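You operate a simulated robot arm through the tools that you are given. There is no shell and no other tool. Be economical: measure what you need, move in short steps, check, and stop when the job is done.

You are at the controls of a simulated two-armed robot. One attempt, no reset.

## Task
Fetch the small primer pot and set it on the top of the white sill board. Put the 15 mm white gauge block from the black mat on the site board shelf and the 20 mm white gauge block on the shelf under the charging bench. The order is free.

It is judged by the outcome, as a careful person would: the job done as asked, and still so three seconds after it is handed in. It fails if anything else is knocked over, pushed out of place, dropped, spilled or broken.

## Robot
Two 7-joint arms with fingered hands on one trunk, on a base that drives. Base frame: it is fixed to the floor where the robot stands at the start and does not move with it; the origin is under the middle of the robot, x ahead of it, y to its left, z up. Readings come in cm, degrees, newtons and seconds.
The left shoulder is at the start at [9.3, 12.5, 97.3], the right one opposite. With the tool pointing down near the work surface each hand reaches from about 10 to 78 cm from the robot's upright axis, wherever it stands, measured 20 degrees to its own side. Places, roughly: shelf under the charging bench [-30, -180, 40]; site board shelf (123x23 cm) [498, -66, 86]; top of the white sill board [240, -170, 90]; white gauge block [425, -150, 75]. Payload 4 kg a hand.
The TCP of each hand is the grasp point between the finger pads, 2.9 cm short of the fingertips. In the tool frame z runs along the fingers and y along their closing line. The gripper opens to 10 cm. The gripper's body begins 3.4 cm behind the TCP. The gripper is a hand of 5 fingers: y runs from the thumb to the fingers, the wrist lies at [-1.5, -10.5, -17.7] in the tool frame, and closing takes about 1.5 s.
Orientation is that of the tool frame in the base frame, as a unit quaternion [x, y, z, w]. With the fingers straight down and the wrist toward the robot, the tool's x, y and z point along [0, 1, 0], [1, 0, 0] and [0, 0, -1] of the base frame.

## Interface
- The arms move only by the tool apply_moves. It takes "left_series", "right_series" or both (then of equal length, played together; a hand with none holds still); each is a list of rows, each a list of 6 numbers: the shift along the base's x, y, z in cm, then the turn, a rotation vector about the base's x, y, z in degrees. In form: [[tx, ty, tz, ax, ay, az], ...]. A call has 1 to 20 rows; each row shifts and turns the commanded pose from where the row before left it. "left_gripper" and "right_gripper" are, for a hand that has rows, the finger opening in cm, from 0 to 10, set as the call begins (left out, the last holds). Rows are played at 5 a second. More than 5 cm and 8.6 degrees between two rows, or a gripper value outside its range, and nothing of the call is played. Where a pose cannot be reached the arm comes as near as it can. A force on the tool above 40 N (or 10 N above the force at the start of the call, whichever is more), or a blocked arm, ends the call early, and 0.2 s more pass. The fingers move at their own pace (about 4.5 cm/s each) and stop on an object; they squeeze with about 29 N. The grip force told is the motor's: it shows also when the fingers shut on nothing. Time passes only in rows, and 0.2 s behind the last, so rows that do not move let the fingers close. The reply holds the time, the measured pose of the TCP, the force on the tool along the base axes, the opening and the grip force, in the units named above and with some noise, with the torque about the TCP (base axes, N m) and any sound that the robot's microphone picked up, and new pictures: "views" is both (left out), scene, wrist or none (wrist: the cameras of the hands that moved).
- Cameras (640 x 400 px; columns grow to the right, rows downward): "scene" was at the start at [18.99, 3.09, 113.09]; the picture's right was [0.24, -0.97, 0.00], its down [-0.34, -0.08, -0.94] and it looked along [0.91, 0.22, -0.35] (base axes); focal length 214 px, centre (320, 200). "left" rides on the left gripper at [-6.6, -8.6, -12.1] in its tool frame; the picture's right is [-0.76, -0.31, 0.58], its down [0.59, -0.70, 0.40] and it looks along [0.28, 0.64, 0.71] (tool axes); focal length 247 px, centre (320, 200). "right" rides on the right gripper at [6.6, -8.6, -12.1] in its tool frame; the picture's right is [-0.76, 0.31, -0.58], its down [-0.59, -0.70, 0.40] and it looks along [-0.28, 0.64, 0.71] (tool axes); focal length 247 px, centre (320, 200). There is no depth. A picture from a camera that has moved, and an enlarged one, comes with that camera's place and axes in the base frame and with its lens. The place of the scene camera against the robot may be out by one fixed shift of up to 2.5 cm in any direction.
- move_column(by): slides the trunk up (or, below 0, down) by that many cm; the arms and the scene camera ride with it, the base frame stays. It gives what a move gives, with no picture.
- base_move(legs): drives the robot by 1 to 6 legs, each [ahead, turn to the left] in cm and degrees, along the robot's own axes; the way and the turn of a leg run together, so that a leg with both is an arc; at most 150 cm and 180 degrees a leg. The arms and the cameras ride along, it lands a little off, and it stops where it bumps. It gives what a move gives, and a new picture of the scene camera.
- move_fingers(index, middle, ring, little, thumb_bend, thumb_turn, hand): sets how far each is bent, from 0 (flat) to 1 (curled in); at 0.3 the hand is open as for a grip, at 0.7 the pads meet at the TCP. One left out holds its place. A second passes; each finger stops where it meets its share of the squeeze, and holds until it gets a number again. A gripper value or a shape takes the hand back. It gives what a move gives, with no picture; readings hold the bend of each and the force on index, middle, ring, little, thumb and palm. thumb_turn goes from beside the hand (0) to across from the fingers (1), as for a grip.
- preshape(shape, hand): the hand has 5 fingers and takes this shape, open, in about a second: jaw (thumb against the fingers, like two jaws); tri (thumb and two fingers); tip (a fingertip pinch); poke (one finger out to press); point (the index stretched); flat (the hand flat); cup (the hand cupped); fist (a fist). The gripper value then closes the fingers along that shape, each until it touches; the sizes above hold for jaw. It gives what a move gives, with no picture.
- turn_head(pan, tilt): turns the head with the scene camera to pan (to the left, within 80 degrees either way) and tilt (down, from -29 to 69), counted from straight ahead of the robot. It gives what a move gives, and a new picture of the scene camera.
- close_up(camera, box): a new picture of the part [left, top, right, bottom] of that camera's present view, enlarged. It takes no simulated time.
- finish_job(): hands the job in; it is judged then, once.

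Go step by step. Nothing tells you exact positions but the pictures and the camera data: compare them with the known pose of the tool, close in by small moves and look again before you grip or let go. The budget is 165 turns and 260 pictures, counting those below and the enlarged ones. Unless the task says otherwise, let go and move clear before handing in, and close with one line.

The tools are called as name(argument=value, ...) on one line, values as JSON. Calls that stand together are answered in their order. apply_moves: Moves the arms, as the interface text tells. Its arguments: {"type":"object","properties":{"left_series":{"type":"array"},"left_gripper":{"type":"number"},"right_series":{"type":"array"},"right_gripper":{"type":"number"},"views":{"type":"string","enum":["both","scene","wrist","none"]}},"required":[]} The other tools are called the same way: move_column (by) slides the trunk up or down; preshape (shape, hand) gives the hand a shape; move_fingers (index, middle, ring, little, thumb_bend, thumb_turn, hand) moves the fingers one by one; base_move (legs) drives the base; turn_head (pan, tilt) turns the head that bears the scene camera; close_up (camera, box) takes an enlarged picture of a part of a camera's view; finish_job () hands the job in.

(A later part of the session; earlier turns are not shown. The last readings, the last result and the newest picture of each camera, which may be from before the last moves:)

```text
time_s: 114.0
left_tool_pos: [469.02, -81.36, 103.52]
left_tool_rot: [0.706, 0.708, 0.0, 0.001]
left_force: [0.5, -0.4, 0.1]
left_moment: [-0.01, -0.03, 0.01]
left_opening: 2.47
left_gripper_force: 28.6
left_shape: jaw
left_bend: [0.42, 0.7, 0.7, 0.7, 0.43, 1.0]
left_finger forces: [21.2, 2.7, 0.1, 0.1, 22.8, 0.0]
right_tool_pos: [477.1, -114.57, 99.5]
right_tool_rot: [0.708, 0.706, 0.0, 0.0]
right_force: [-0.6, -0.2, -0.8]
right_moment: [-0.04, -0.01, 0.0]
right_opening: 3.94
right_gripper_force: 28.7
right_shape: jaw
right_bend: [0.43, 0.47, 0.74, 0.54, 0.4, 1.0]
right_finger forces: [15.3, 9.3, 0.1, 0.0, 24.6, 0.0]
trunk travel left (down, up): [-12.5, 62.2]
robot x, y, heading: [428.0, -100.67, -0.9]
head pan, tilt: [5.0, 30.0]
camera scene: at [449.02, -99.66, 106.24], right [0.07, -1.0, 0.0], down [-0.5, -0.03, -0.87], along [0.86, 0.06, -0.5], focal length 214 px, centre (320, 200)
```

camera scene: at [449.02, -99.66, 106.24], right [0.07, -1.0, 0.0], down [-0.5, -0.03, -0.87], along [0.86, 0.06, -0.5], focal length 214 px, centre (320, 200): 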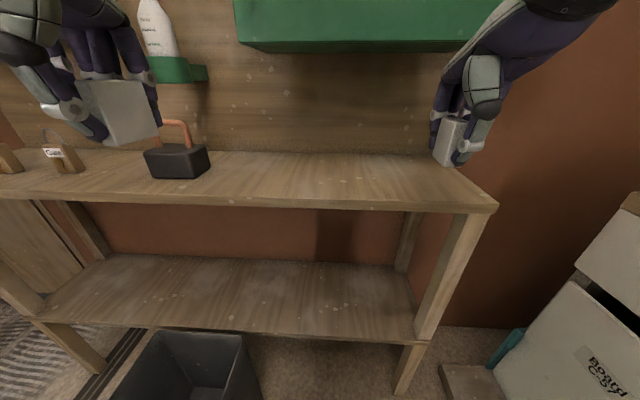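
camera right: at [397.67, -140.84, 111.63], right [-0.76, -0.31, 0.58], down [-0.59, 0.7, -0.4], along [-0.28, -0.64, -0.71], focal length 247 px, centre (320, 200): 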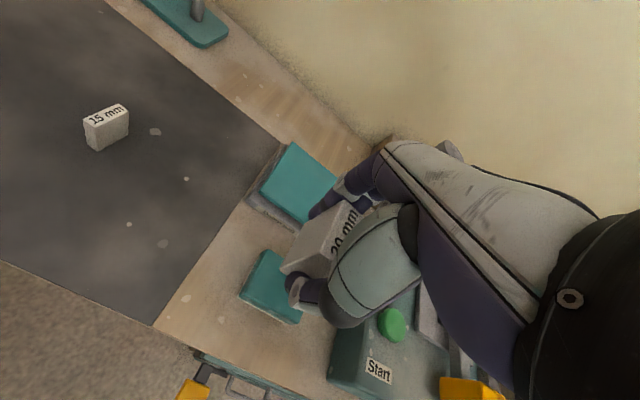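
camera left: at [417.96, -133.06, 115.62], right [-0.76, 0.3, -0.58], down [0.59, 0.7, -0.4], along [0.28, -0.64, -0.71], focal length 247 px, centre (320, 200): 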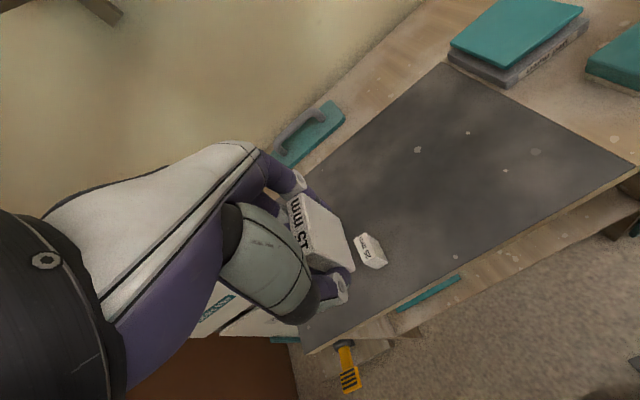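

The shelf right of the black toolbox is clear. I'll carry the 15 mm block over (494, -93).

apply_moves(left_series=[[3.57, -1.67, 0, 0, 0, 0], [3.57, -1.67, 0, 0, 0, 0], [3.57, -1.67, 0, 0, 0, 0], [3.57, -1.67, 0, 0, 0, 0], [3.57, -1.67, 0, 0, 0, 0], [3.57, -1.67, 0, 0, 0, 0], [3.57, -1.67, 0, 0, 0, 0], [0, 0, -3, 0, 0, 0], [0, 0, -3, 0, 0, 0], [0, 0, 0, 0, 0, 0]], views="both")

```text
time_s: 115.5
left_tool_pos: [489.44, -91.11, 103.18]
left_tool_rot: [0.706, 0.708, -0.003, -0.014]
left_force: [-11.8, 3.7, -8.6]
left_moment: [-0.37, -0.5, 0.26]
left_opening: 2.46
left_gripper_force: 28.7
left_shape: jaw
left_bend: [0.41, 0.7, 0.7, 0.7, 0.43, 1.0]
left_finger forces: [21.2, 2.7, 0.1, 0.1, 22.8, 15.1]
left hand out of reach, approached as far as the arm can: row 7
right_tool_pos: [477.03, -114.59, 99.44]
right_tool_rot: [0.707, 0.708, 0.0, -0.002]
right_force: [-0.5, -0.2, -0.3]
right_moment: [0.02, 0.02, -0.02]
right_opening: 3.95
right_gripper_force: 28.6
right_shape: jaw
right_bend: [0.43, 0.47, 0.74, 0.54, 0.4, 1.0]
right_finger forces: [15.4, 9.3, 0.1, 0.1, 24.7, 0.0]
trunk travel left (down, up): [-12.5, 62.2]
robot x, y, heading: [428.0, -100.78, -1.0]
head pan, tilt: [5.0, 30.0]
stopped in row 7 (left hand): the force on the tool passed its limit at 101 N (the readings are from after the stop); the commanded pose is now the measured one
camera scene: at [448.96, -99.66, 106.24], right [0.07, -1.0, 0.0], down [-0.5, -0.03, -0.87], along [0.86, 0.06, -0.5], focal length 214 px, centre (320, 200)
camera left: at [481.35, -98.0, 115.28], right [-0.32, -0.75, -0.58], down [-0.71, 0.59, -0.37], along [0.62, 0.3, -0.72], focal length 247 px, centre (320, 200)
```

scene: 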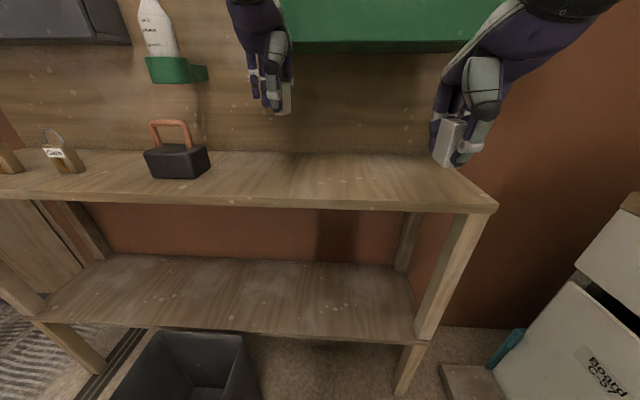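
left: 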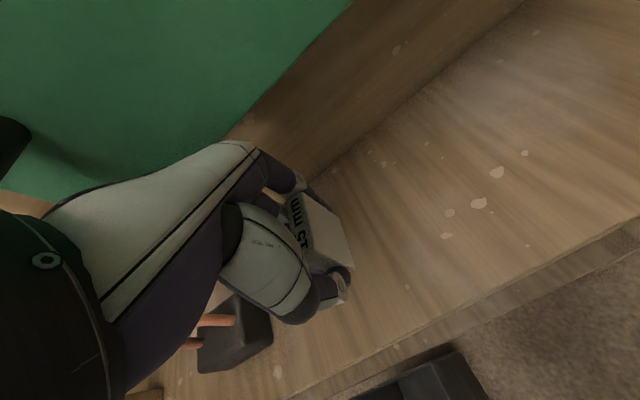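

The back of the hand touched the green cabinet. Back off 3 cm, lower under it, and look.

apply_moves(left_series=[[-1.5, 0, 0, 0, 0, 0], [-2, 0, 0, 0, 0, 0], [0, 0, -2.5, 0, 0, 0], [0, 0, -2.5, 0, 0, 0], [0, 0, -2, 0, 0, 0], [0, 0, 0, 0, 0, 0]], views="both")

```text
time_s: 116.9
left_tool_pos: [486.13, -91.17, 96.32]
left_tool_rot: [0.706, 0.708, -0.003, -0.011]
left_force: [-0.1, 0.4, 0.5]
left_moment: [0.02, 0.0, -0.01]
left_opening: 2.44
left_gripper_force: 28.9
left_shape: jaw
left_bend: [0.41, 0.7, 0.7, 0.7, 0.43, 1.0]
left_finger forces: [21.2, 2.6, 0.1, 0.0, 22.6, 0.0]
right_tool_pos: [477.11, -114.54, 99.42]
right_tool_rot: [0.707, 0.708, 0.0, -0.001]
right_force: [0.1, 0.2, -0.9]
right_moment: [-0.05, -0.02, -0.02]
right_opening: 3.95
right_gripper_force: 29.0
right_shape: jaw
right_bend: [0.43, 0.47, 0.74, 0.54, 0.4, 1.0]
right_finger forces: [15.4, 9.4, 0.0, 0.0, 24.7, 0.1]
trunk travel left (down, up): [-12.5, 62.2]
robot x, y, heading: [427.52, -101.21, -1.0]
head pan, tilt: [5.0, 30.0]
camera scene: at [449.02, -99.66, 106.25], right [0.07, -1.0, 0.0], down [-0.5, -0.03, -0.87], along [0.86, 0.06, -0.5], focal length 214 px, centre (320, 200)
camera left: at [477.94, -98.03, 108.42], right [-0.32, -0.75, -0.58], down [-0.71, 0.59, -0.38], along [0.63, 0.29, -0.72], focal length 247 px, centre (320, 200)
```

scene: 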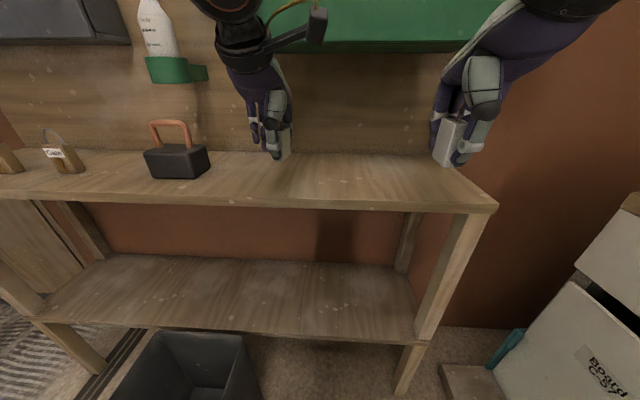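
left: 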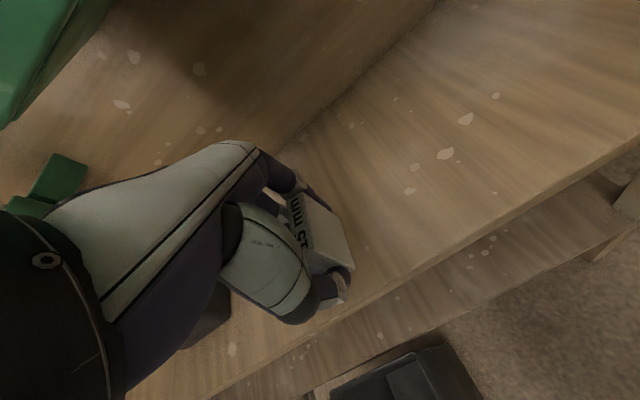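

Shelf front edge is at x≈485. Lower a bit more, then forward 5 cm under the cabinet.

apply_moves(left_series=[[0, 0, -2, 0, 0, 0], [0, 0, -1.5, 0, 0, 0], [1.5, 0, 0, 0, 0, 0], [1.5, 0, 0, 0, 0, 0], [1.5, 0, 0, 0, 0, 0], [1, 0, 0, 0, 0, 0], [0, 0, 0, 0, 0, 0]], views="both")

```text
time_s: 118.5
left_tool_pos: [491.62, -91.1, 92.83]
left_tool_rot: [0.706, 0.709, -0.003, -0.011]
left_force: [0.1, 0.4, 0.0]
left_moment: [0.01, -0.05, 0.0]
left_opening: 2.46
left_gripper_force: 28.6
left_shape: jaw
left_bend: [0.41, 0.7, 0.7, 0.7, 0.43, 1.0]
left_finger forces: [21.2, 2.6, 0.0, 0.1, 22.5, 0.0]
right_tool_pos: [477.15, -114.45, 99.52]
right_tool_rot: [0.707, 0.707, 0.0, -0.001]
right_force: [-0.9, -0.4, -0.5]
right_moment: [0.03, -0.02, -0.02]
right_opening: 3.95
right_gripper_force: 29.1
right_shape: jaw
right_bend: [0.43, 0.47, 0.74, 0.54, 0.4, 1.0]
right_finger forces: [15.4, 9.3, 0.0, 0.0, 24.8, 0.1]
trunk travel left (down, up): [-12.5, 62.2]
robot x, y, heading: [427.94, -100.92, -1.1]
head pan, tilt: [5.0, 30.0]
camera scene: at [449.02, -99.66, 106.25], right [0.07, -1.0, 0.0], down [-0.5, -0.03, -0.87], along [0.86, 0.06, -0.5], focal length 214 px, centre (320, 200)
camera left: at [483.45, -98.03, 104.9], right [-0.32, -0.75, -0.58], down [-0.71, 0.59, -0.38], along [0.63, 0.29, -0.72], focal length 247 px, centre (320, 200)
```

scene: 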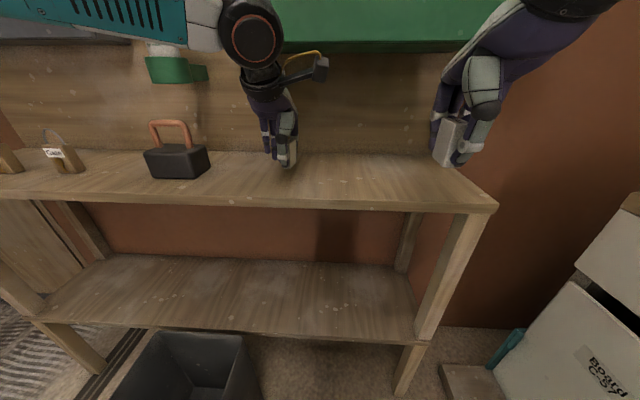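
left: 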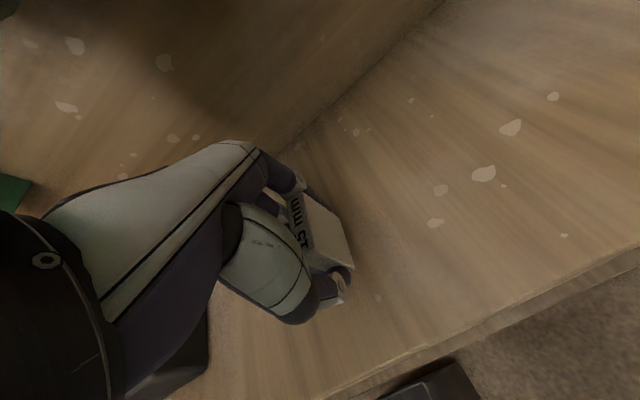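

Now lower slowly, feeling for the shelf.

apply_moves(left_series=[[0, 0, -0.6, 0, 0, 0], [0, 0, -0.6, 0, 0, 0], [0, 0, -0.4, 0, 0, 0], [0, 0, -0.3, 0, 0, 0], [0, 0, 0, 0, 0, 0]], views="wrist")

```text
time_s: 119.7
left_tool_pos: [491.69, -91.25, 90.98]
left_tool_rot: [0.706, 0.708, -0.002, -0.011]
left_force: [-0.2, -0.5, -0.4]
left_moment: [0.0, 0.0, -0.01]
left_opening: 2.5
left_gripper_force: 28.8
left_shape: jaw
left_bend: [0.41, 0.7, 0.7, 0.7, 0.43, 1.0]
left_finger forces: [21.2, 2.6, 0.0, 0.0, 22.6, 0.0]
right_tool_pos: [477.05, -114.58, 99.4]
right_tool_rot: [0.707, 0.708, 0.0, -0.001]
right_force: [0.2, -1.3, -1.4]
right_moment: [-0.03, 0.03, -0.01]
right_opening: 3.96
right_gripper_force: 28.8
right_shape: jaw
right_bend: [0.43, 0.47, 0.74, 0.54, 0.4, 1.0]
right_finger forces: [15.4, 9.3, 0.1, 0.0, 24.8, 0.0]
trunk travel left (down, up): [-12.5, 62.2]
robot x, y, heading: [427.91, -100.81, -1.0]
head pan, tilt: [5.0, 30.0]
camera left: at [483.46, -98.02, 102.99], right [-0.32, -0.75, -0.58], down [-0.71, 0.59, -0.38], along [0.63, 0.29, -0.72], focal length 247 px, centre (320, 200)
```

left: 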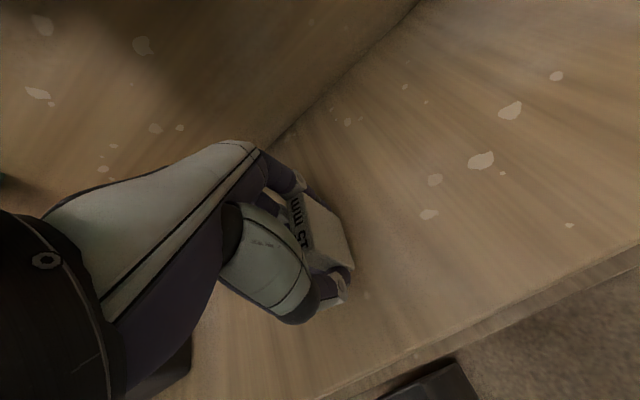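

apply_moves(left_series=[[0, 0, -0.3, 0, 0, 0], [0, 0, -0.3, 0, 0, 0], [0, 0, -0.2, 0, 0, 0], [0, 0, -0.2, 0, 0, 0], [0, 0, 0, 0, 0, 0]], views="scene")

close_up(camera="scene", box=[240, 100, 340, 220])

```text
time_s: 120.9
left_tool_pos: [491.56, -91.19, 89.87]
left_tool_rot: [0.706, 0.708, -0.003, -0.011]
left_force: [0.0, -0.1, -0.8]
left_moment: [0.02, 0.02, 0.03]
left_opening: 2.47
left_gripper_force: 28.7
left_shape: jaw
left_bend: [0.41, 0.7, 0.7, 0.7, 0.43, 1.0]
left_finger forces: [21.2, 2.6, 0.0, 0.0, 22.6, 0.0]
right_tool_pos: [477.16, -114.56, 99.42]
right_tool_rot: [0.707, 0.707, 0.0, -0.001]
right_force: [-0.3, 0.5, -0.7]
right_moment: [-0.01, 0.0, 0.02]
right_opening: 3.96
right_gripper_force: 29.2
right_shape: jaw
right_bend: [0.43, 0.47, 0.74, 0.54, 0.4, 1.0]
right_finger forces: [15.5, 9.2, 0.0, 0.0, 24.7, 0.0]
trunk travel left (down, up): [-12.5, 62.2]
robot x, y, heading: [428.13, -101.54, -1.0]
head pan, tilt: [5.0, 30.0]
camera scene: at [449.02, -99.66, 106.25], right [0.07, -1.0, 0.0], down [-0.5, -0.03, -0.87], along [0.86, 0.06, -0.5], focal length 214 px, centre (320, 200)
```

scene: 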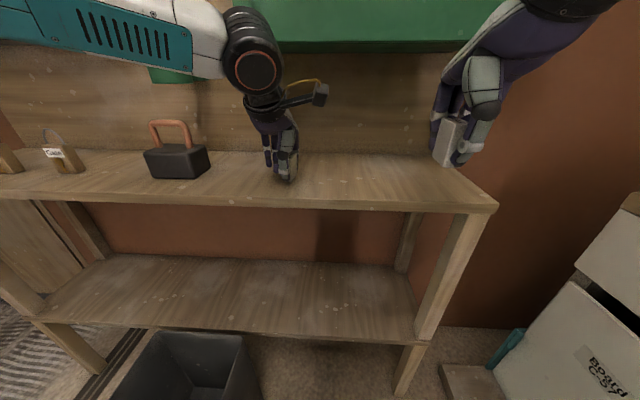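

```text
3.33 times, centred on (290, 160) of scene
camera zoom: at [449.02, -99.66, 106.25], right [0.07, -1.0, 0.0], down [-0.5, -0.03, -0.87], along [0.86, 0.06, -0.5], focal length 715 px, centre (420, 333)
```

zoom: 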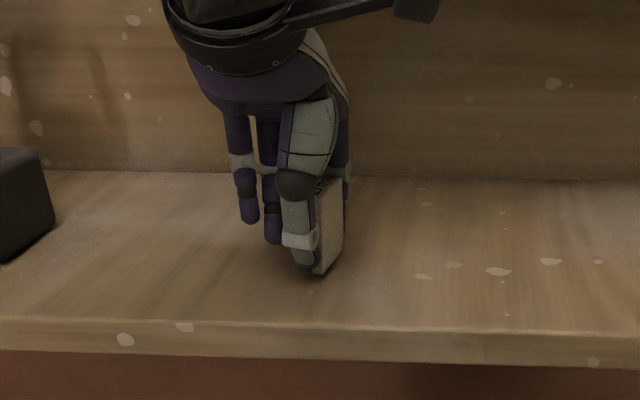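

Almost down; a bit further.

apply_moves(left_series=[[0, 0, -0.2, 0, 0, 0], [0, 0, -0.2, 0, 0, 0], [0, 0, -0.2, 0, 0, 0], [0, 0, 0, 0, 0, 0]], views="none")

close_up(camera="scene", box=[260, 130, 320, 200])

```text
time_s: 121.9
left_tool_pos: [491.63, -91.2, 89.5]
left_tool_rot: [0.706, 0.708, -0.002, -0.01]
left_force: [0.3, 2.3, 8.2]
left_moment: [-0.08, -0.24, 0.05]
left_opening: 2.49
left_gripper_force: 28.8
left_shape: jaw
left_bend: [0.41, 0.7, 0.7, 0.7, 0.43, 1.0]
left_finger forces: [21.2, 3.1, 0.0, 0.1, 22.9, 0.0]
right_tool_pos: [477.17, -114.62, 99.51]
right_tool_rot: [0.707, 0.707, 0.0, -0.001]
right_force: [-0.2, -0.5, -0.3]
right_moment: [-0.01, 0.01, 0.03]
right_opening: 3.95
right_gripper_force: 28.6
right_shape: jaw
right_bend: [0.43, 0.47, 0.74, 0.54, 0.4, 1.0]
right_finger forces: [15.4, 9.3, 0.0, 0.0, 24.7, 0.0]
trunk travel left (down, up): [-12.5, 62.2]
robot x, y, heading: [428.0, -101.27, -1.2]
head pan, tilt: [5.0, 30.0]
```

```text
5.71 times, centred on (290, 165) of scene
camera zoom: at [448.95, -99.66, 106.27], right [0.07, -1.0, 0.0], down [-0.5, -0.03, -0.87], along [0.86, 0.06, -0.5], focal length 1226 px, centre (491, 400)
```

zoom: 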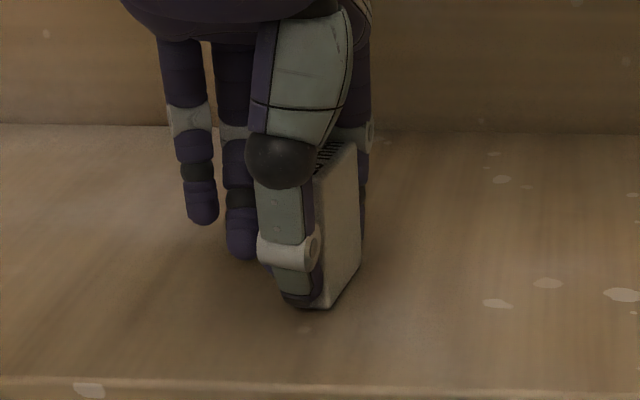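

Contact at 8 N. Release.

apply_moves(left_series=[[0, 0, 0.1, 0, 0, 0], [0, 0, 0, 0, 0, 0], [0, 0, 0, 0, 0, 0], [0, 0, 0, 0, 0, 0], [0, 0, 0, 0, 0, 0], [0, 0, 0, 0, 0, 0]], left_gripper=9, views="none")

close_up(camera="scene", box=[240, 120, 340, 200])

close_up(camera="left", box=[0, 0, 640, 400])

```text
time_s: 123.3
left_tool_pos: [491.54, -91.2, 89.52]
left_tool_rot: [0.706, 0.708, -0.002, -0.01]
left_force: [-0.3, 0.9, 0.4]
left_moment: [-0.01, -0.01, -0.02]
left_opening: 9.0
left_gripper_force: 0.1
left_shape: jaw
left_bend: [0.34, 0.31, 0.26, 0.33, 0.31, 0.98]
left_finger forces: [0.0, 0.0, 0.0, 0.0, 0.1, 0.1]
right_tool_pos: [477.09, -114.56, 99.44]
right_tool_rot: [0.707, 0.707, 0.0, 0.0]
right_force: [-0.9, -0.7, -0.5]
right_moment: [0.01, 0.03, -0.02]
right_opening: 3.95
right_gripper_force: 29.1
right_shape: jaw
right_bend: [0.43, 0.47, 0.74, 0.54, 0.4, 1.0]
right_finger forces: [15.4, 9.3, 0.1, 0.0, 24.7, 0.1]
trunk travel left (down, up): [-12.5, 62.2]
robot x, y, heading: [428.15, -100.77, -1.5]
head pan, tilt: [5.0, 30.0]
```

```text
5.00 times, centred on (290, 160) of scene
camera zoom: at [449.02, -99.66, 106.25], right [0.07, -1.0, 0.0], down [-0.5, -0.03, -0.87], along [0.86, 0.06, -0.5], focal length 1072 px, centre (470, 400)
```

zoom: 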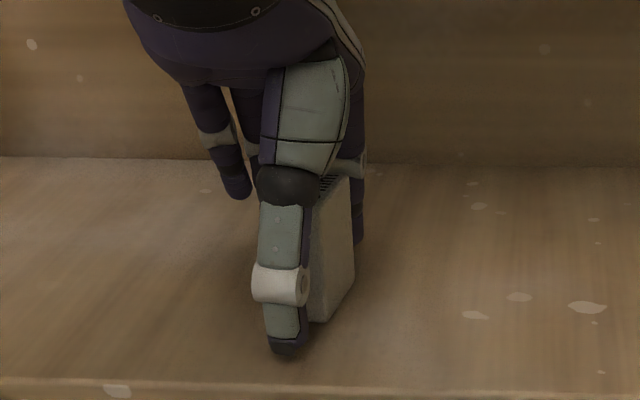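

```text
1.00 times, centred on (320, 200) of left (not enlarged: the box is as wide or as high as the picture)
camera zoom: at [483.42, -98.01, 101.51], right [-0.32, -0.75, -0.58], down [-0.71, 0.59, -0.38], along [0.63, 0.29, -0.72], focal length 247 px, centre (320, 200)
```

zoom: 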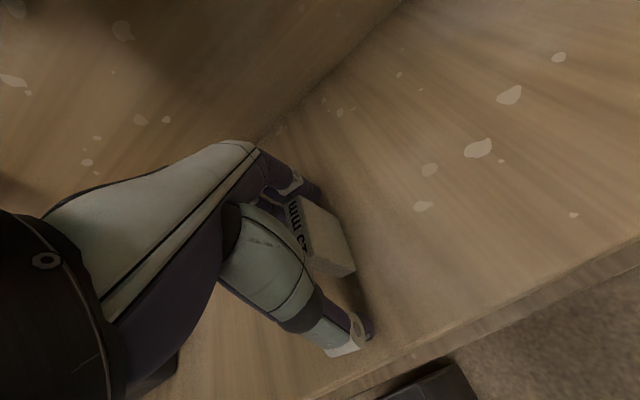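

It stands freely. Lift and back away.

apply_moves(left_series=[[0, 0, 1.5, 0, 0, 0], [-0.3, 0, 2, 0, 0, 0], [-0.4, 0, 2, 0, 0, 0], [-1, 0, 0.5, 0, 0, 0], [-4, 0, 2, 0, 0, 0], [-4, 0, 3, 0, 0, 0], [-4, 0, 3, 0, 0, 0], [-4, 2, 3, 0, 0, 0], [-4, 2, 0, 0, 0, 0]], views="scene")

close_up(camera="scene", box=[220, 100, 380, 200])

```text
refused: row 8 steps farther than a row can; nothing moved
```

```text
4.00 times, centred on (300, 150) of scene
camera zoom: at [449.02, -99.66, 106.25], right [0.07, -1.0, 0.0], down [-0.5, -0.03, -0.87], along [0.86, 0.06, -0.5], focal length 858 px, centre (400, 400)
```

zoom: 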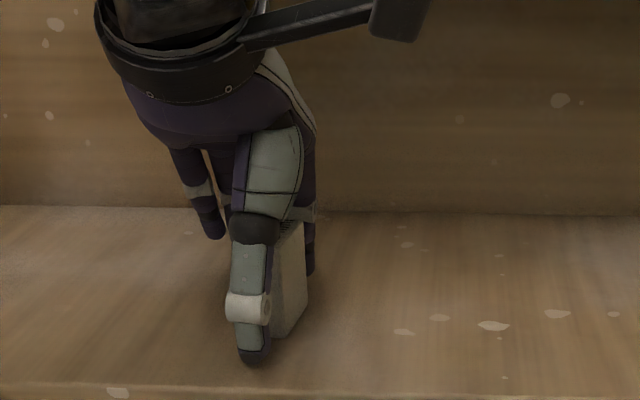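

One row was too long; same path with shorter steps.

apply_moves(left_series=[[0, 0, 1.5, 0, 0, 0], [-0.3, 0, 2, 0, 0, 0], [-0.4, 0, 2, 0, 0, 0], [-1, 0, 0.5, 0, 0, 0], [-4, 0, 2, 0, 0, 0], [-3.5, 0, 3, 0, 0, 0], [-3.5, 0, 3, 0, 0, 0], [-3, 2, 3, 0, 0, 0], [-4, 2, 0, 0, 0, 0]], views="scene")

close_up(camera="scene", box=[220, 100, 380, 200])

```text
time_s: 125.3
left_tool_pos: [471.9, -87.1, 106.32]
left_tool_rot: [0.706, 0.708, -0.003, -0.01]
left_force: [-0.4, 0.5, -0.4]
left_moment: [0.01, 0.06, -0.01]
left_opening: 9.0
left_gripper_force: 0.0
left_shape: jaw
left_bend: [0.34, 0.31, 0.26, 0.33, 0.3, 0.98]
left_finger forces: [0.0, 0.1, 0.0, 0.1, 0.0, 0.1]
right_tool_pos: [477.36, -114.49, 99.49]
right_tool_rot: [0.707, 0.707, 0.002, -0.001]
right_force: [1.2, 0.3, -0.3]
right_moment: [-0.01, 0.01, 0.01]
right_opening: 3.97
right_gripper_force: 29.4
right_shape: jaw
right_bend: [0.43, 0.47, 0.74, 0.54, 0.4, 1.0]
right_finger forces: [15.3, 9.3, 0.1, 0.1, 24.7, 0.1]
trunk travel left (down, up): [-12.5, 62.2]
robot x, y, heading: [427.66, -101.27, -0.9]
head pan, tilt: [5.0, 30.0]
camera scene: at [449.08, -99.61, 106.25], right [0.07, -1.0, 0.0], down [-0.5, -0.03, -0.87], along [0.86, 0.06, -0.5], focal length 214 px, centre (320, 200)
```

scene: 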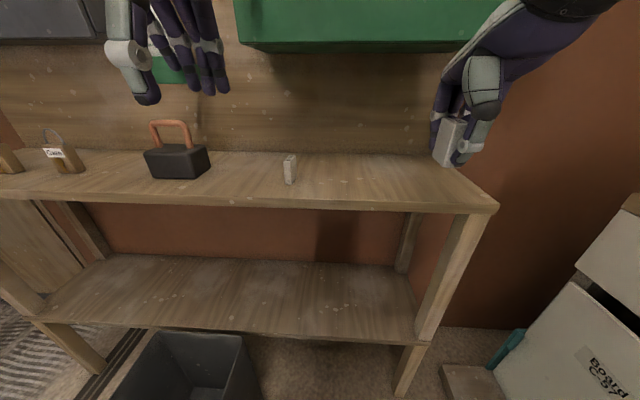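

```text
4.00 times, centred on (300, 150) of scene
camera zoom: at [449.08, -99.61, 106.25], right [0.07, -1.0, 0.0], down [-0.5, -0.03, -0.87], along [0.86, 0.06, -0.5], focal length 858 px, centre (400, 400)
```

zoom: 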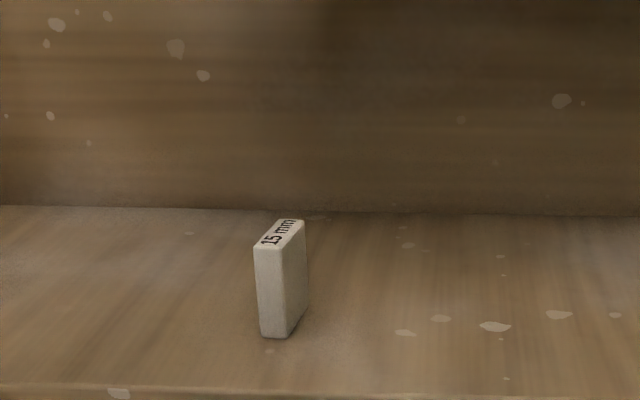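

The 15 mm block is placed. Now I'll search for the small primer pot: back off and look over the left-hand benches.

base_move(legs=[[-40, 0], [0, 90]])

turn_head(pan=0, tilt=15)

turn_head(pan=70, tilt=20)

```text
time_s: 129.4
left_tool_pos: [422.15, -69.08, 106.42]
left_tool_rot: [0.536, 0.844, -0.005, -0.011]
left_force: [0.2, -0.4, -0.1]
left_moment: [-0.01, -0.02, 0.04]
left_opening: 9.0
left_gripper_force: 0.1
left_shape: jaw
left_bend: [0.34, 0.31, 0.26, 0.33, 0.3, 0.98]
left_finger forces: [0.0, 0.1, 0.1, 0.0, 0.1, 0.0]
right_tool_pos: [438.45, -91.62, 99.47]
right_tool_rot: [0.537, 0.844, 0.001, -0.001]
right_force: [0.6, 0.1, -0.3]
right_moment: [-0.02, 0.02, 0.01]
right_opening: 3.94
right_gripper_force: 28.9
right_shape: jaw
right_bend: [0.43, 0.47, 0.74, 0.54, 0.4, 1.0]
right_finger forces: [15.5, 9.4, 0.1, 0.0, 24.8, 0.0]
trunk travel left (down, up): [-12.5, 62.2]
robot x, y, heading: [388.15, -99.8, 23.2]
head pan, tilt: [5.0, 30.0]
stopped in leg 2: the robot was blocked; the commanded pose is now the measured one
camera scene: at [407.0, -89.53, 106.25], right [0.47, -0.88, 0.0], down [-0.44, -0.24, -0.87], along [0.76, 0.41, -0.5], focal length 214 px, centre (320, 200)
```

scene: 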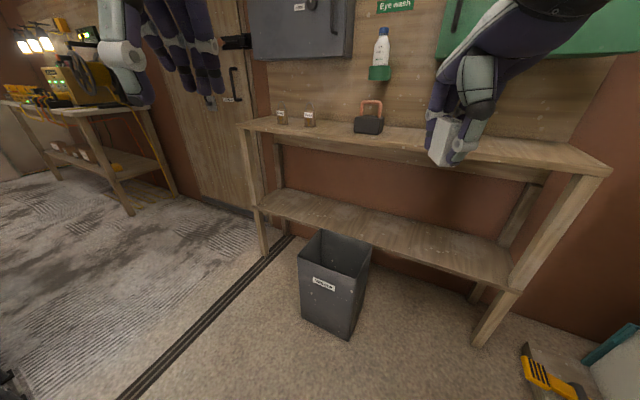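

```text
time_s: 130.2
left_tool_pos: [422.19, -69.06, 106.42]
left_tool_rot: [0.536, 0.844, -0.004, -0.01]
left_force: [0.0, 0.8, 0.2]
left_moment: [0.0, 0.0, 0.02]
left_opening: 9.0
left_gripper_force: 0.0
left_shape: jaw
left_bend: [0.34, 0.31, 0.26, 0.33, 0.3, 0.98]
left_finger forces: [0.0, 0.1, 0.0, 0.1, 0.0, 0.0]
right_tool_pos: [438.63, -91.58, 99.45]
right_tool_rot: [0.538, 0.843, 0.0, -0.001]
right_force: [0.7, -0.2, -1.0]
right_moment: [-0.03, 0.01, 0.0]
right_opening: 3.96
right_gripper_force: 29.0
right_shape: jaw
right_bend: [0.43, 0.47, 0.74, 0.54, 0.4, 1.0]
right_finger forces: [15.3, 9.3, 0.0, 0.1, 24.8, 0.0]
trunk travel left (down, up): [-12.5, 62.2]
robot x, y, heading: [387.95, -99.86, 23.2]
head pan, tilt: [0.0, 15.0]
camera scene: at [407.62, -90.12, 108.66], right [0.39, -0.92, 0.0], down [-0.24, -0.1, -0.97], along [0.89, 0.38, -0.26], focal length 214 px, centre (320, 200)
```

scene: 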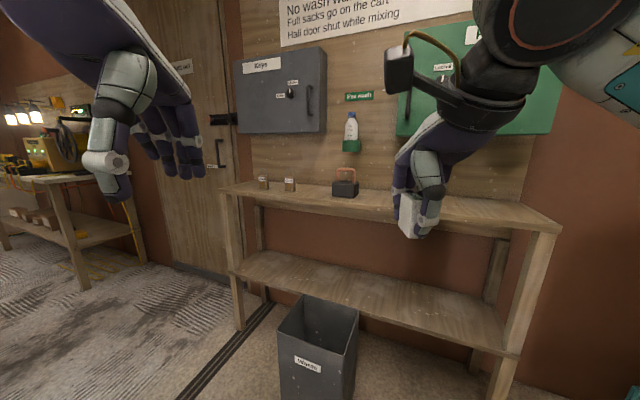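

```text
time_s: 131.6
left_tool_pos: [422.1, -69.11, 106.3]
left_tool_rot: [0.536, 0.844, -0.005, -0.011]
left_force: [1.1, -0.2, 0.3]
left_moment: [-0.01, 0.0, -0.02]
left_opening: 8.99
left_gripper_force: 0.1
left_shape: jaw
left_bend: [0.34, 0.31, 0.26, 0.33, 0.3, 0.98]
left_finger forces: [0.0, 0.0, 0.0, 0.0, 0.0, 0.1]
right_tool_pos: [438.4, -91.46, 99.55]
right_tool_rot: [0.538, 0.843, 0.001, -0.001]
right_force: [0.7, -0.1, 0.4]
right_moment: [-0.01, 0.03, 0.0]
right_opening: 3.94
right_gripper_force: 29.2
right_shape: jaw
right_bend: [0.43, 0.47, 0.74, 0.54, 0.4, 1.0]
right_finger forces: [15.3, 9.5, 0.1, 0.1, 24.8, 0.0]
trunk travel left (down, up): [-12.5, 62.2]
robot x, y, heading: [387.87, -99.78, 23.5]
head pan, tilt: [70.0, 20.0]
camera scene: at [398.52, -84.5, 107.86], right [1.0, 0.06, 0.0], down [0.02, -0.34, -0.94], along [-0.05, 0.94, -0.34], focal length 214 px, centre (320, 200)
```

scene: 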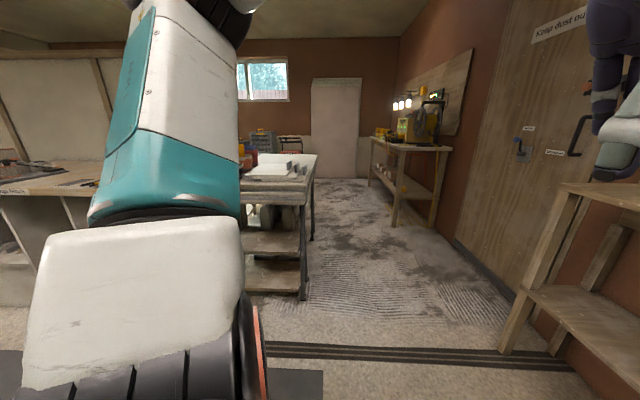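

I'll move forward clear of the bench and turn to face back down the aisle, viewing the left bench.

base_move(legs=[[15, 20], [20, 20], [0, 115]])

turn_head(pan=0, tilt=15)

```text
time_s: 138.2
left_tool_pos: [365.88, -72.63, 106.23]
left_tool_rot: [-0.57, 0.821, -0.015, -0.001]
left_force: [0.6, 0.6, -0.1]
left_moment: [-0.03, 0.02, 0.03]
left_opening: 9.01
left_gripper_force: 0.1
left_shape: jaw
left_bend: [0.34, 0.31, 0.26, 0.33, 0.3, 0.98]
left_finger forces: [0.0, 0.1, 0.1, 0.0, 0.0, 0.0]
right_tool_pos: [370.71, -45.1, 99.5]
right_tool_rot: [-0.566, 0.825, 0.0, -0.002]
right_force: [0.5, 0.6, -0.7]
right_moment: [-0.06, 0.01, -0.02]
right_opening: 3.87
right_gripper_force: 29.2
right_shape: jaw
right_bend: [0.44, 0.47, 0.74, 0.54, 0.4, 1.0]
right_finger forces: [16.1, 8.9, 0.0, 0.0, 24.8, 0.0]
trunk travel left (down, up): [-12.5, 62.2]
robot x, y, heading: [411.88, -75.43, 149.1]
head pan, tilt: [70.0, 20.0]
stopped in leg 3: the robot was blocked; the commanded pose is now the measured one
camera scene: at [391.92, -73.43, 107.87], right [-0.63, 0.78, 0.0], down [0.27, 0.22, -0.94], along [-0.73, -0.59, -0.34], focal length 214 px, centre (320, 200)
```

scene: 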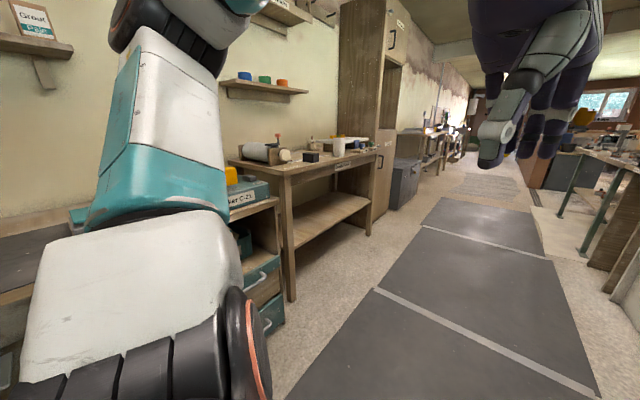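

```text
time_s: 139.6
left_tool_pos: [365.8, -72.55, 106.21]
left_tool_rot: [-0.569, 0.822, -0.016, 0.001]
left_force: [0.2, 0.0, 0.3]
left_moment: [0.0, -0.04, 0.0]
left_opening: 8.97
left_gripper_force: 0.2
left_shape: jaw
left_bend: [0.34, 0.31, 0.26, 0.33, 0.3, 0.98]
left_finger forces: [0.0, 0.0, 0.1, 0.0, 0.0, 0.0]
right_tool_pos: [370.75, -44.93, 99.42]
right_tool_rot: [-0.565, 0.825, -0.001, -0.002]
right_force: [0.1, -0.3, -0.6]
right_moment: [0.0, -0.01, 0.01]
right_opening: 3.88
right_gripper_force: 29.1
right_shape: jaw
right_bend: [0.44, 0.47, 0.74, 0.54, 0.4, 1.0]
right_finger forces: [16.0, 8.9, 0.0, 0.0, 24.9, 0.0]
trunk travel left (down, up): [-12.5, 62.2]
robot x, y, heading: [411.98, -75.28, 149.1]
head pan, tilt: [0.0, 15.0]
camera scene: at [391.08, -62.71, 108.67], right [0.51, 0.86, 0.0], down [0.22, -0.13, -0.97], along [-0.83, 0.5, -0.26], focal length 214 px, centre (320, 200)
```

scene: 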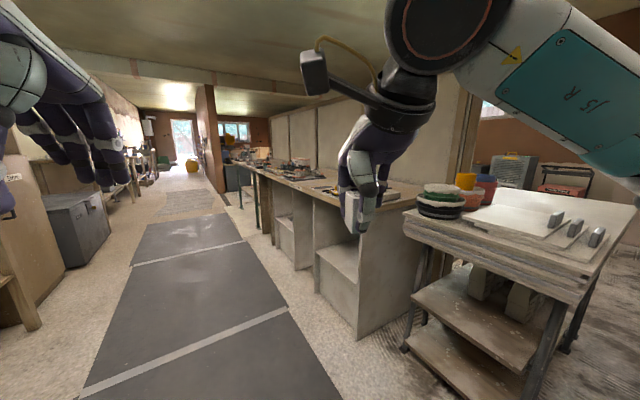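

The base touched something behind (possibly the bin). I'll drive forward clear first, then finish the turn and check back.

base_move(legs=[[25, 20]])

close_up(camera="scene", box=[200, 120, 420, 257])

```text
time_s: 141.4
left_tool_pos: [344.82, -80.01, 106.04]
left_tool_rot: [-0.705, 0.709, -0.015, 0.003]
left_force: [-0.2, 0.0, 0.0]
left_moment: [0.01, -0.04, 0.01]
left_opening: 8.99
left_gripper_force: 0.1
left_shape: jaw
left_bend: [0.34, 0.31, 0.26, 0.33, 0.3, 0.98]
left_finger forces: [0.0, 0.0, 0.1, 0.0, 0.0, 0.0]
right_tool_pos: [339.87, -52.5, 99.44]
right_tool_rot: [-0.702, 0.713, 0.0, -0.002]
right_force: [-0.9, -0.1, 0.7]
right_moment: [0.0, 0.0, -0.04]
right_opening: 3.89
right_gripper_force: 28.8
right_shape: jaw
right_bend: [0.44, 0.47, 0.74, 0.54, 0.4, 1.0]
right_finger forces: [15.8, 8.5, 0.0, 0.0, 24.5, 0.0]
trunk travel left (down, up): [-12.5, 62.2]
robot x, y, heading: [389.07, -66.14, 169.4]
head pan, tilt: [0.0, 15.0]
camera scene: at [365.45, -61.13, 108.66], right [0.19, 0.98, 0.0], down [0.26, -0.05, -0.97], along [-0.95, 0.18, -0.26], focal length 214 px, centre (320, 200)
```

scene: 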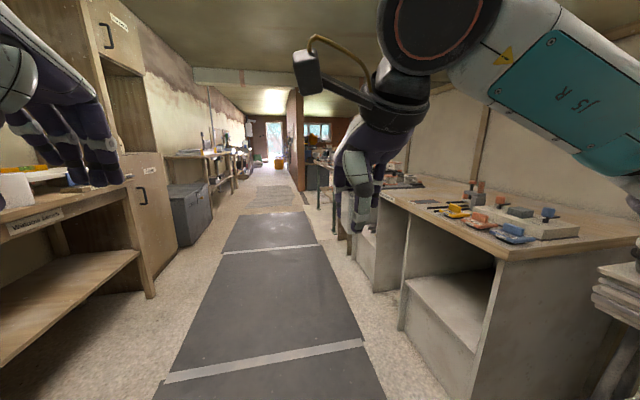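

```text
2.91 times, centred on (310, 188) of scene
camera zoom: at [365.45, -61.13, 108.66], right [0.19, 0.98, 0.0], down [0.26, -0.05, -0.97], along [-0.95, 0.18, -0.26], focal length 624 px, centre (349, 234)
```

zoom: 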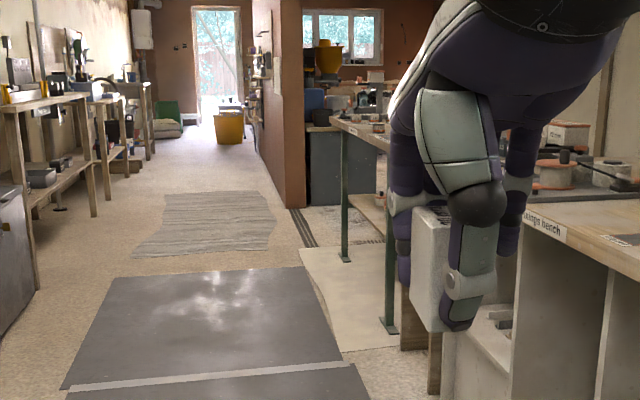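

Look at the bench on my right now (paving/brush station), then the wallboard bench on my left.

turn_head(pan=-45, tilt=25)

turn_head(pan=55, tilt=10)

```text
time_s: 142.5
left_tool_pos: [344.9, -80.08, 106.01]
left_tool_rot: [-0.706, 0.708, -0.015, 0.003]
left_force: [0.4, -0.2, 0.7]
left_moment: [0.02, 0.01, 0.01]
left_opening: 8.98
left_gripper_force: 0.0
left_shape: jaw
left_bend: [0.34, 0.31, 0.26, 0.33, 0.3, 0.98]
left_finger forces: [0.0, 0.0, 0.0, 0.0, 0.0, 0.0]
right_tool_pos: [340.0, -52.51, 99.5]
right_tool_rot: [-0.702, 0.713, -0.001, -0.001]
right_force: [-0.3, 0.6, -0.3]
right_moment: [-0.05, 0.01, 0.0]
right_opening: 3.9
right_gripper_force: 28.8
right_shape: jaw
right_bend: [0.44, 0.47, 0.74, 0.54, 0.4, 1.0]
right_finger forces: [15.8, 8.8, 0.0, 0.0, 24.4, 0.0]
trunk travel left (down, up): [-12.5, 62.2]
robot x, y, heading: [389.36, -66.66, 169.2]
head pan, tilt: [-45.0, 25.0]
camera scene: at [369.49, -55.27, 107.05], right [0.83, 0.56, 0.0], down [0.24, -0.35, -0.91], along [-0.51, 0.75, -0.42], focal length 214 px, centre (320, 200)
```

scene: 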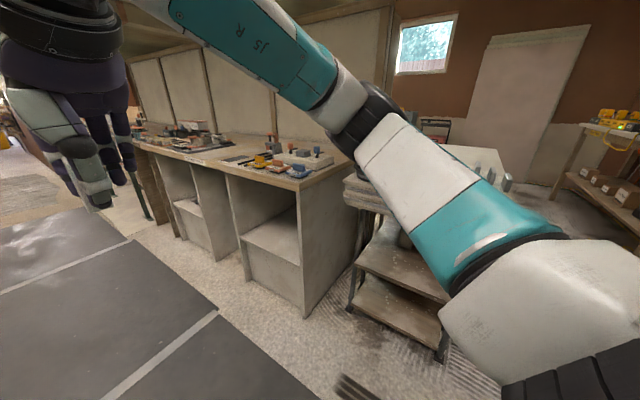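

```text
time_s: 144.3
left_tool_pos: [344.98, -80.1, 106.08]
left_tool_rot: [-0.706, 0.708, -0.016, 0.003]
left_force: [-0.4, 0.5, -1.6]
left_moment: [-0.04, -0.04, 0.02]
left_opening: 9.0
left_gripper_force: 0.0
left_shape: jaw
left_bend: [0.34, 0.31, 0.26, 0.33, 0.3, 0.98]
left_finger forces: [0.1, 0.0, 0.0, 0.0, 0.1, 0.1]
right_tool_pos: [339.86, -52.5, 99.52]
right_tool_rot: [-0.701, 0.713, -0.001, -0.002]
right_force: [-0.4, -0.9, 0.4]
right_moment: [0.0, -0.01, -0.03]
right_opening: 3.88
right_gripper_force: 29.3
right_shape: jaw
right_bend: [0.44, 0.47, 0.74, 0.54, 0.4, 1.0]
right_finger forces: [15.8, 8.7, 0.0, 0.0, 24.5, 0.0]
trunk travel left (down, up): [-12.5, 62.2]
robot x, y, heading: [389.29, -66.56, 169.4]
head pan, tilt: [55.0, 10.0]
camera scene: at [368.0, -69.36, 109.48], right [-0.7, 0.72, 0.0], down [0.13, 0.12, -0.98], along [-0.71, -0.69, -0.17], focal length 214 px, centre (320, 200)
```

scene: 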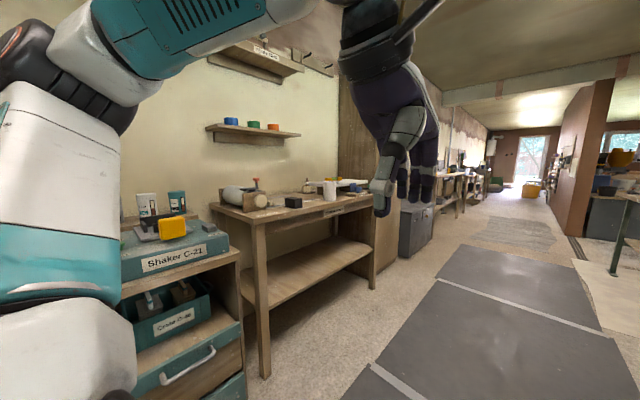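

There's an open crate under the shaker with items in it. Zoom there and on the wallpaper bench.

close_up(camera="scene", box=[110, 260, 260, 400])

close_up(camera="scene", box=[200, 100, 400, 225])

```text
2.86 times, centred on (185, 330) of scene
camera zoom: at [368.0, -69.36, 109.48], right [-0.7, 0.72, 0.0], down [0.13, 0.12, -0.98], along [-0.71, -0.69, -0.17], focal length 613 px, centre (706, -171)
```

zoom: 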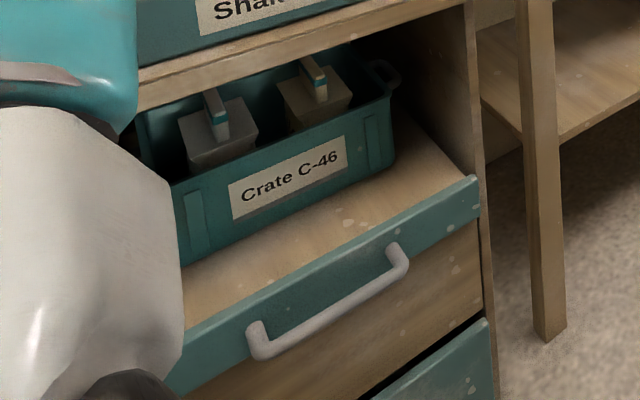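

```text
3.20 times, centred on (300, 162) of scene
camera zoom: at [368.0, -69.36, 109.48], right [-0.7, 0.72, 0.0], down [0.13, 0.12, -0.98], along [-0.71, -0.69, -0.17], focal length 686 px, centre (384, 320)
```

zoom: 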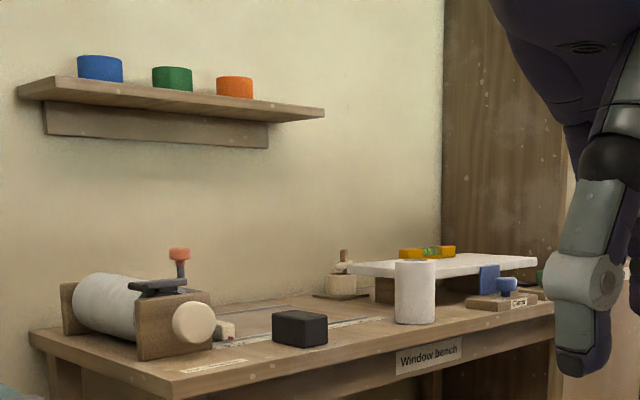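

The coloured things are tape rolls. I'll go to the window bench for a close look at the sill board and the item behind it.

base_move(legs=[[0, 14], [135, 0], [0, 85]])

turn_head(pan=0, tilt=30)

```text
time_s: 155.6
left_tool_pos: [274.36, -114.93, 106.09]
left_tool_rot: [0.997, 0.072, 0.008, -0.014]
left_force: [0.0, 0.3, -0.3]
left_moment: [0.01, -0.01, -0.03]
left_opening: 8.98
left_gripper_force: 0.1
left_shape: jaw
left_bend: [0.34, 0.31, 0.26, 0.33, 0.3, 0.98]
left_finger forces: [0.0, 0.1, 0.0, 0.0, 0.0, 0.0]
right_tool_pos: [247.66, -124.17, 99.55]
right_tool_rot: [0.998, 0.068, 0.001, 0.001]
right_force: [0.5, -0.4, 0.4]
right_moment: [0.04, 0.0, 0.0]
right_opening: 3.87
right_gripper_force: 29.1
right_shape: jaw
right_bend: [0.44, 0.47, 0.74, 0.54, 0.4, 1.0]
right_finger forces: [15.5, 8.5, 0.0, 0.0, 23.8, 0.0]
trunk travel left (down, up): [-12.5, 62.2]
robot x, y, heading: [254.05, -73.26, -92.4]
head pan, tilt: [55.0, 10.0]
camera scene: at [259.57, -91.41, 109.48], right [-0.61, -0.8, 0.0], down [-0.14, 0.11, -0.98], along [0.78, -0.6, -0.17], focal length 214 px, centre (320, 200)
```

scene: 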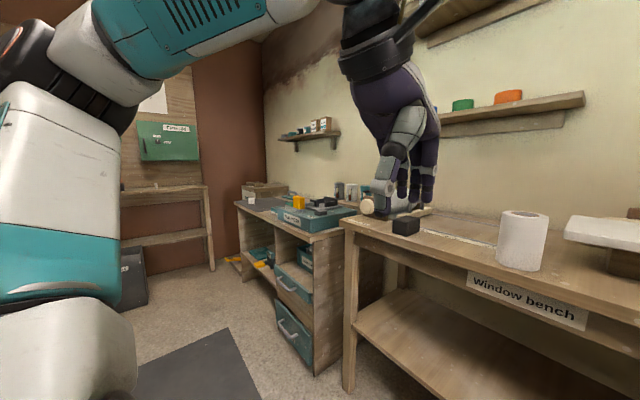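

```text
time_s: 156.9
left_tool_pos: [274.29, -115.01, 106.2]
left_tool_rot: [0.997, 0.072, 0.007, -0.013]
left_force: [-0.1, 0.9, -0.2]
left_moment: [-0.01, 0.02, -0.01]
left_opening: 9.01
left_gripper_force: 0.0
left_shape: jaw
left_bend: [0.34, 0.31, 0.26, 0.33, 0.3, 0.98]
left_finger forces: [0.1, 0.0, 0.0, 0.0, 0.1, 0.1]
right_tool_pos: [247.76, -124.03, 99.37]
right_tool_rot: [0.998, 0.067, 0.002, 0.001]
right_force: [-0.2, 0.1, -0.1]
right_moment: [0.01, -0.01, 0.01]
right_opening: 3.86
right_gripper_force: 28.8
right_shape: jaw
right_bend: [0.44, 0.47, 0.74, 0.54, 0.4, 1.0]
right_finger forces: [15.6, 8.4, 0.0, 0.1, 23.9, 0.0]
trunk travel left (down, up): [-12.5, 62.2]
robot x, y, heading: [253.9, -72.98, -92.1]
head pan, tilt: [0.0, 30.0]
camera scene: at [251.82, -94.82, 106.25], right [-1.0, 0.04, 0.0], down [0.02, 0.5, -0.87], along [-0.03, -0.87, -0.5], focal length 214 px, centre (320, 200)
```

scene: 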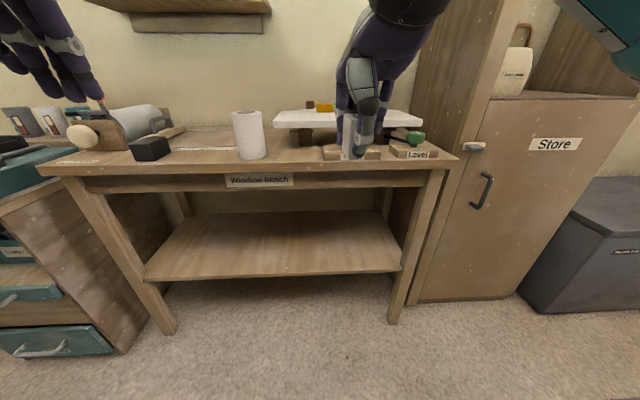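

I'll raise the trunk for a better view over the bench and drawers.

move_column(by=45)

turn_head(pan=0, tilt=40)

close_up(camera="scene", box=[260, 100, 460, 225])

turn_head(pan=50, tilt=35)

```text
refused: 45 is not a number from -40 to 40
```

```text
time_s: 157.6
left_tool_pos: [274.33, -114.91, 106.01]
left_tool_rot: [0.997, 0.072, 0.008, -0.014]
left_force: [-0.3, -0.8, -0.5]
left_moment: [-0.03, 0.0, 0.01]
left_opening: 8.99
left_gripper_force: 0.0
left_shape: jaw
left_bend: [0.34, 0.31, 0.26, 0.33, 0.3, 0.98]
left_finger forces: [0.0, 0.0, 0.0, 0.0, 0.0, 0.1]
right_tool_pos: [247.68, -123.92, 99.6]
right_tool_rot: [0.998, 0.067, 0.002, 0.0]
right_force: [-0.3, -0.1, 0.0]
right_moment: [0.02, -0.02, -0.02]
right_opening: 3.86
right_gripper_force: 29.2
right_shape: jaw
right_bend: [0.44, 0.47, 0.74, 0.54, 0.4, 1.0]
right_finger forces: [15.5, 8.3, 0.1, 0.1, 23.9, 0.0]
trunk travel left (down, up): [-12.5, 62.2]
robot x, y, heading: [253.98, -73.14, -92.2]
head pan, tilt: [0.0, 40.0]
camera scene: at [251.83, -94.27, 104.72], right [-1.0, 0.04, 0.0], down [0.03, 0.64, -0.77], along [-0.03, -0.77, -0.64], focal length 214 px, centre (320, 200)
```

scene: 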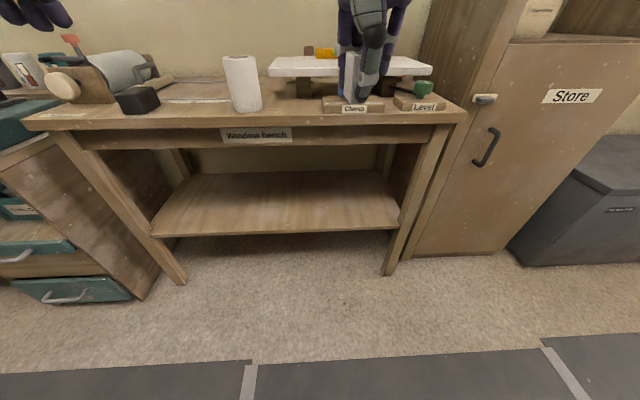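

```text
3.20 times, centred on (360, 162) of scene
camera zoom: at [251.83, -94.27, 104.72], right [-1.0, 0.04, 0.0], down [0.03, 0.64, -0.77], along [-0.03, -0.77, -0.64], focal length 686 px, centre (192, 320)
```

zoom: 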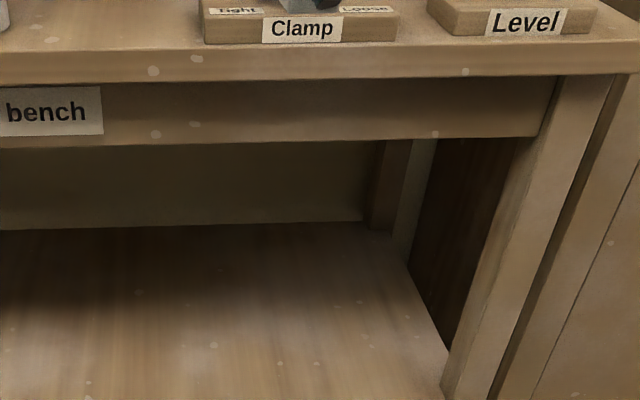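

```text
time_s: 158.8
left_tool_pos: [274.26, -114.88, 106.17]
left_tool_rot: [0.997, 0.073, 0.007, -0.012]
left_force: [0.4, -1.3, 0.2]
left_moment: [0.03, -0.01, -0.02]
left_opening: 9.0
left_gripper_force: 0.0
left_shape: jaw
left_bend: [0.34, 0.31, 0.26, 0.33, 0.3, 0.98]
left_finger forces: [0.1, 0.1, 0.0, 0.0, 0.0, 0.0]
right_tool_pos: [247.72, -123.99, 99.48]
right_tool_rot: [0.998, 0.067, 0.002, 0.001]
right_force: [0.1, 0.0, -0.3]
right_moment: [0.03, 0.01, 0.03]
right_opening: 3.84
right_gripper_force: 29.2
right_shape: jaw
right_bend: [0.44, 0.47, 0.74, 0.54, 0.4, 1.0]
right_finger forces: [15.5, 8.5, 0.0, 0.0, 23.9, 0.0]
trunk travel left (down, up): [-12.5, 62.2]
robot x, y, heading: [253.93, -73.25, -92.2]
head pan, tilt: [50.0, 35.0]
camera scene: at [258.68, -91.71, 105.47], right [-0.67, -0.74, 0.0], down [-0.42, 0.39, -0.82], along [0.61, -0.55, -0.57], focal length 214 px, centre (320, 200)
```

scene: 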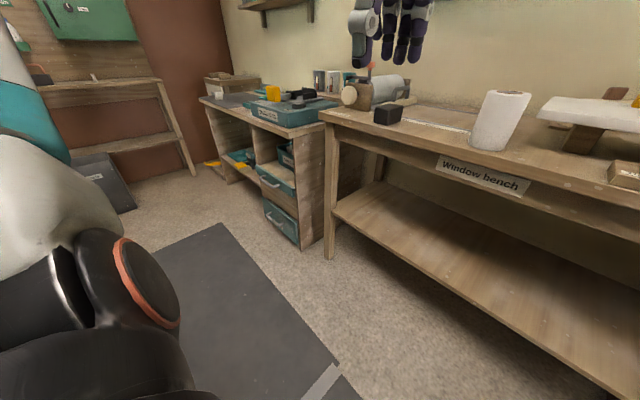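

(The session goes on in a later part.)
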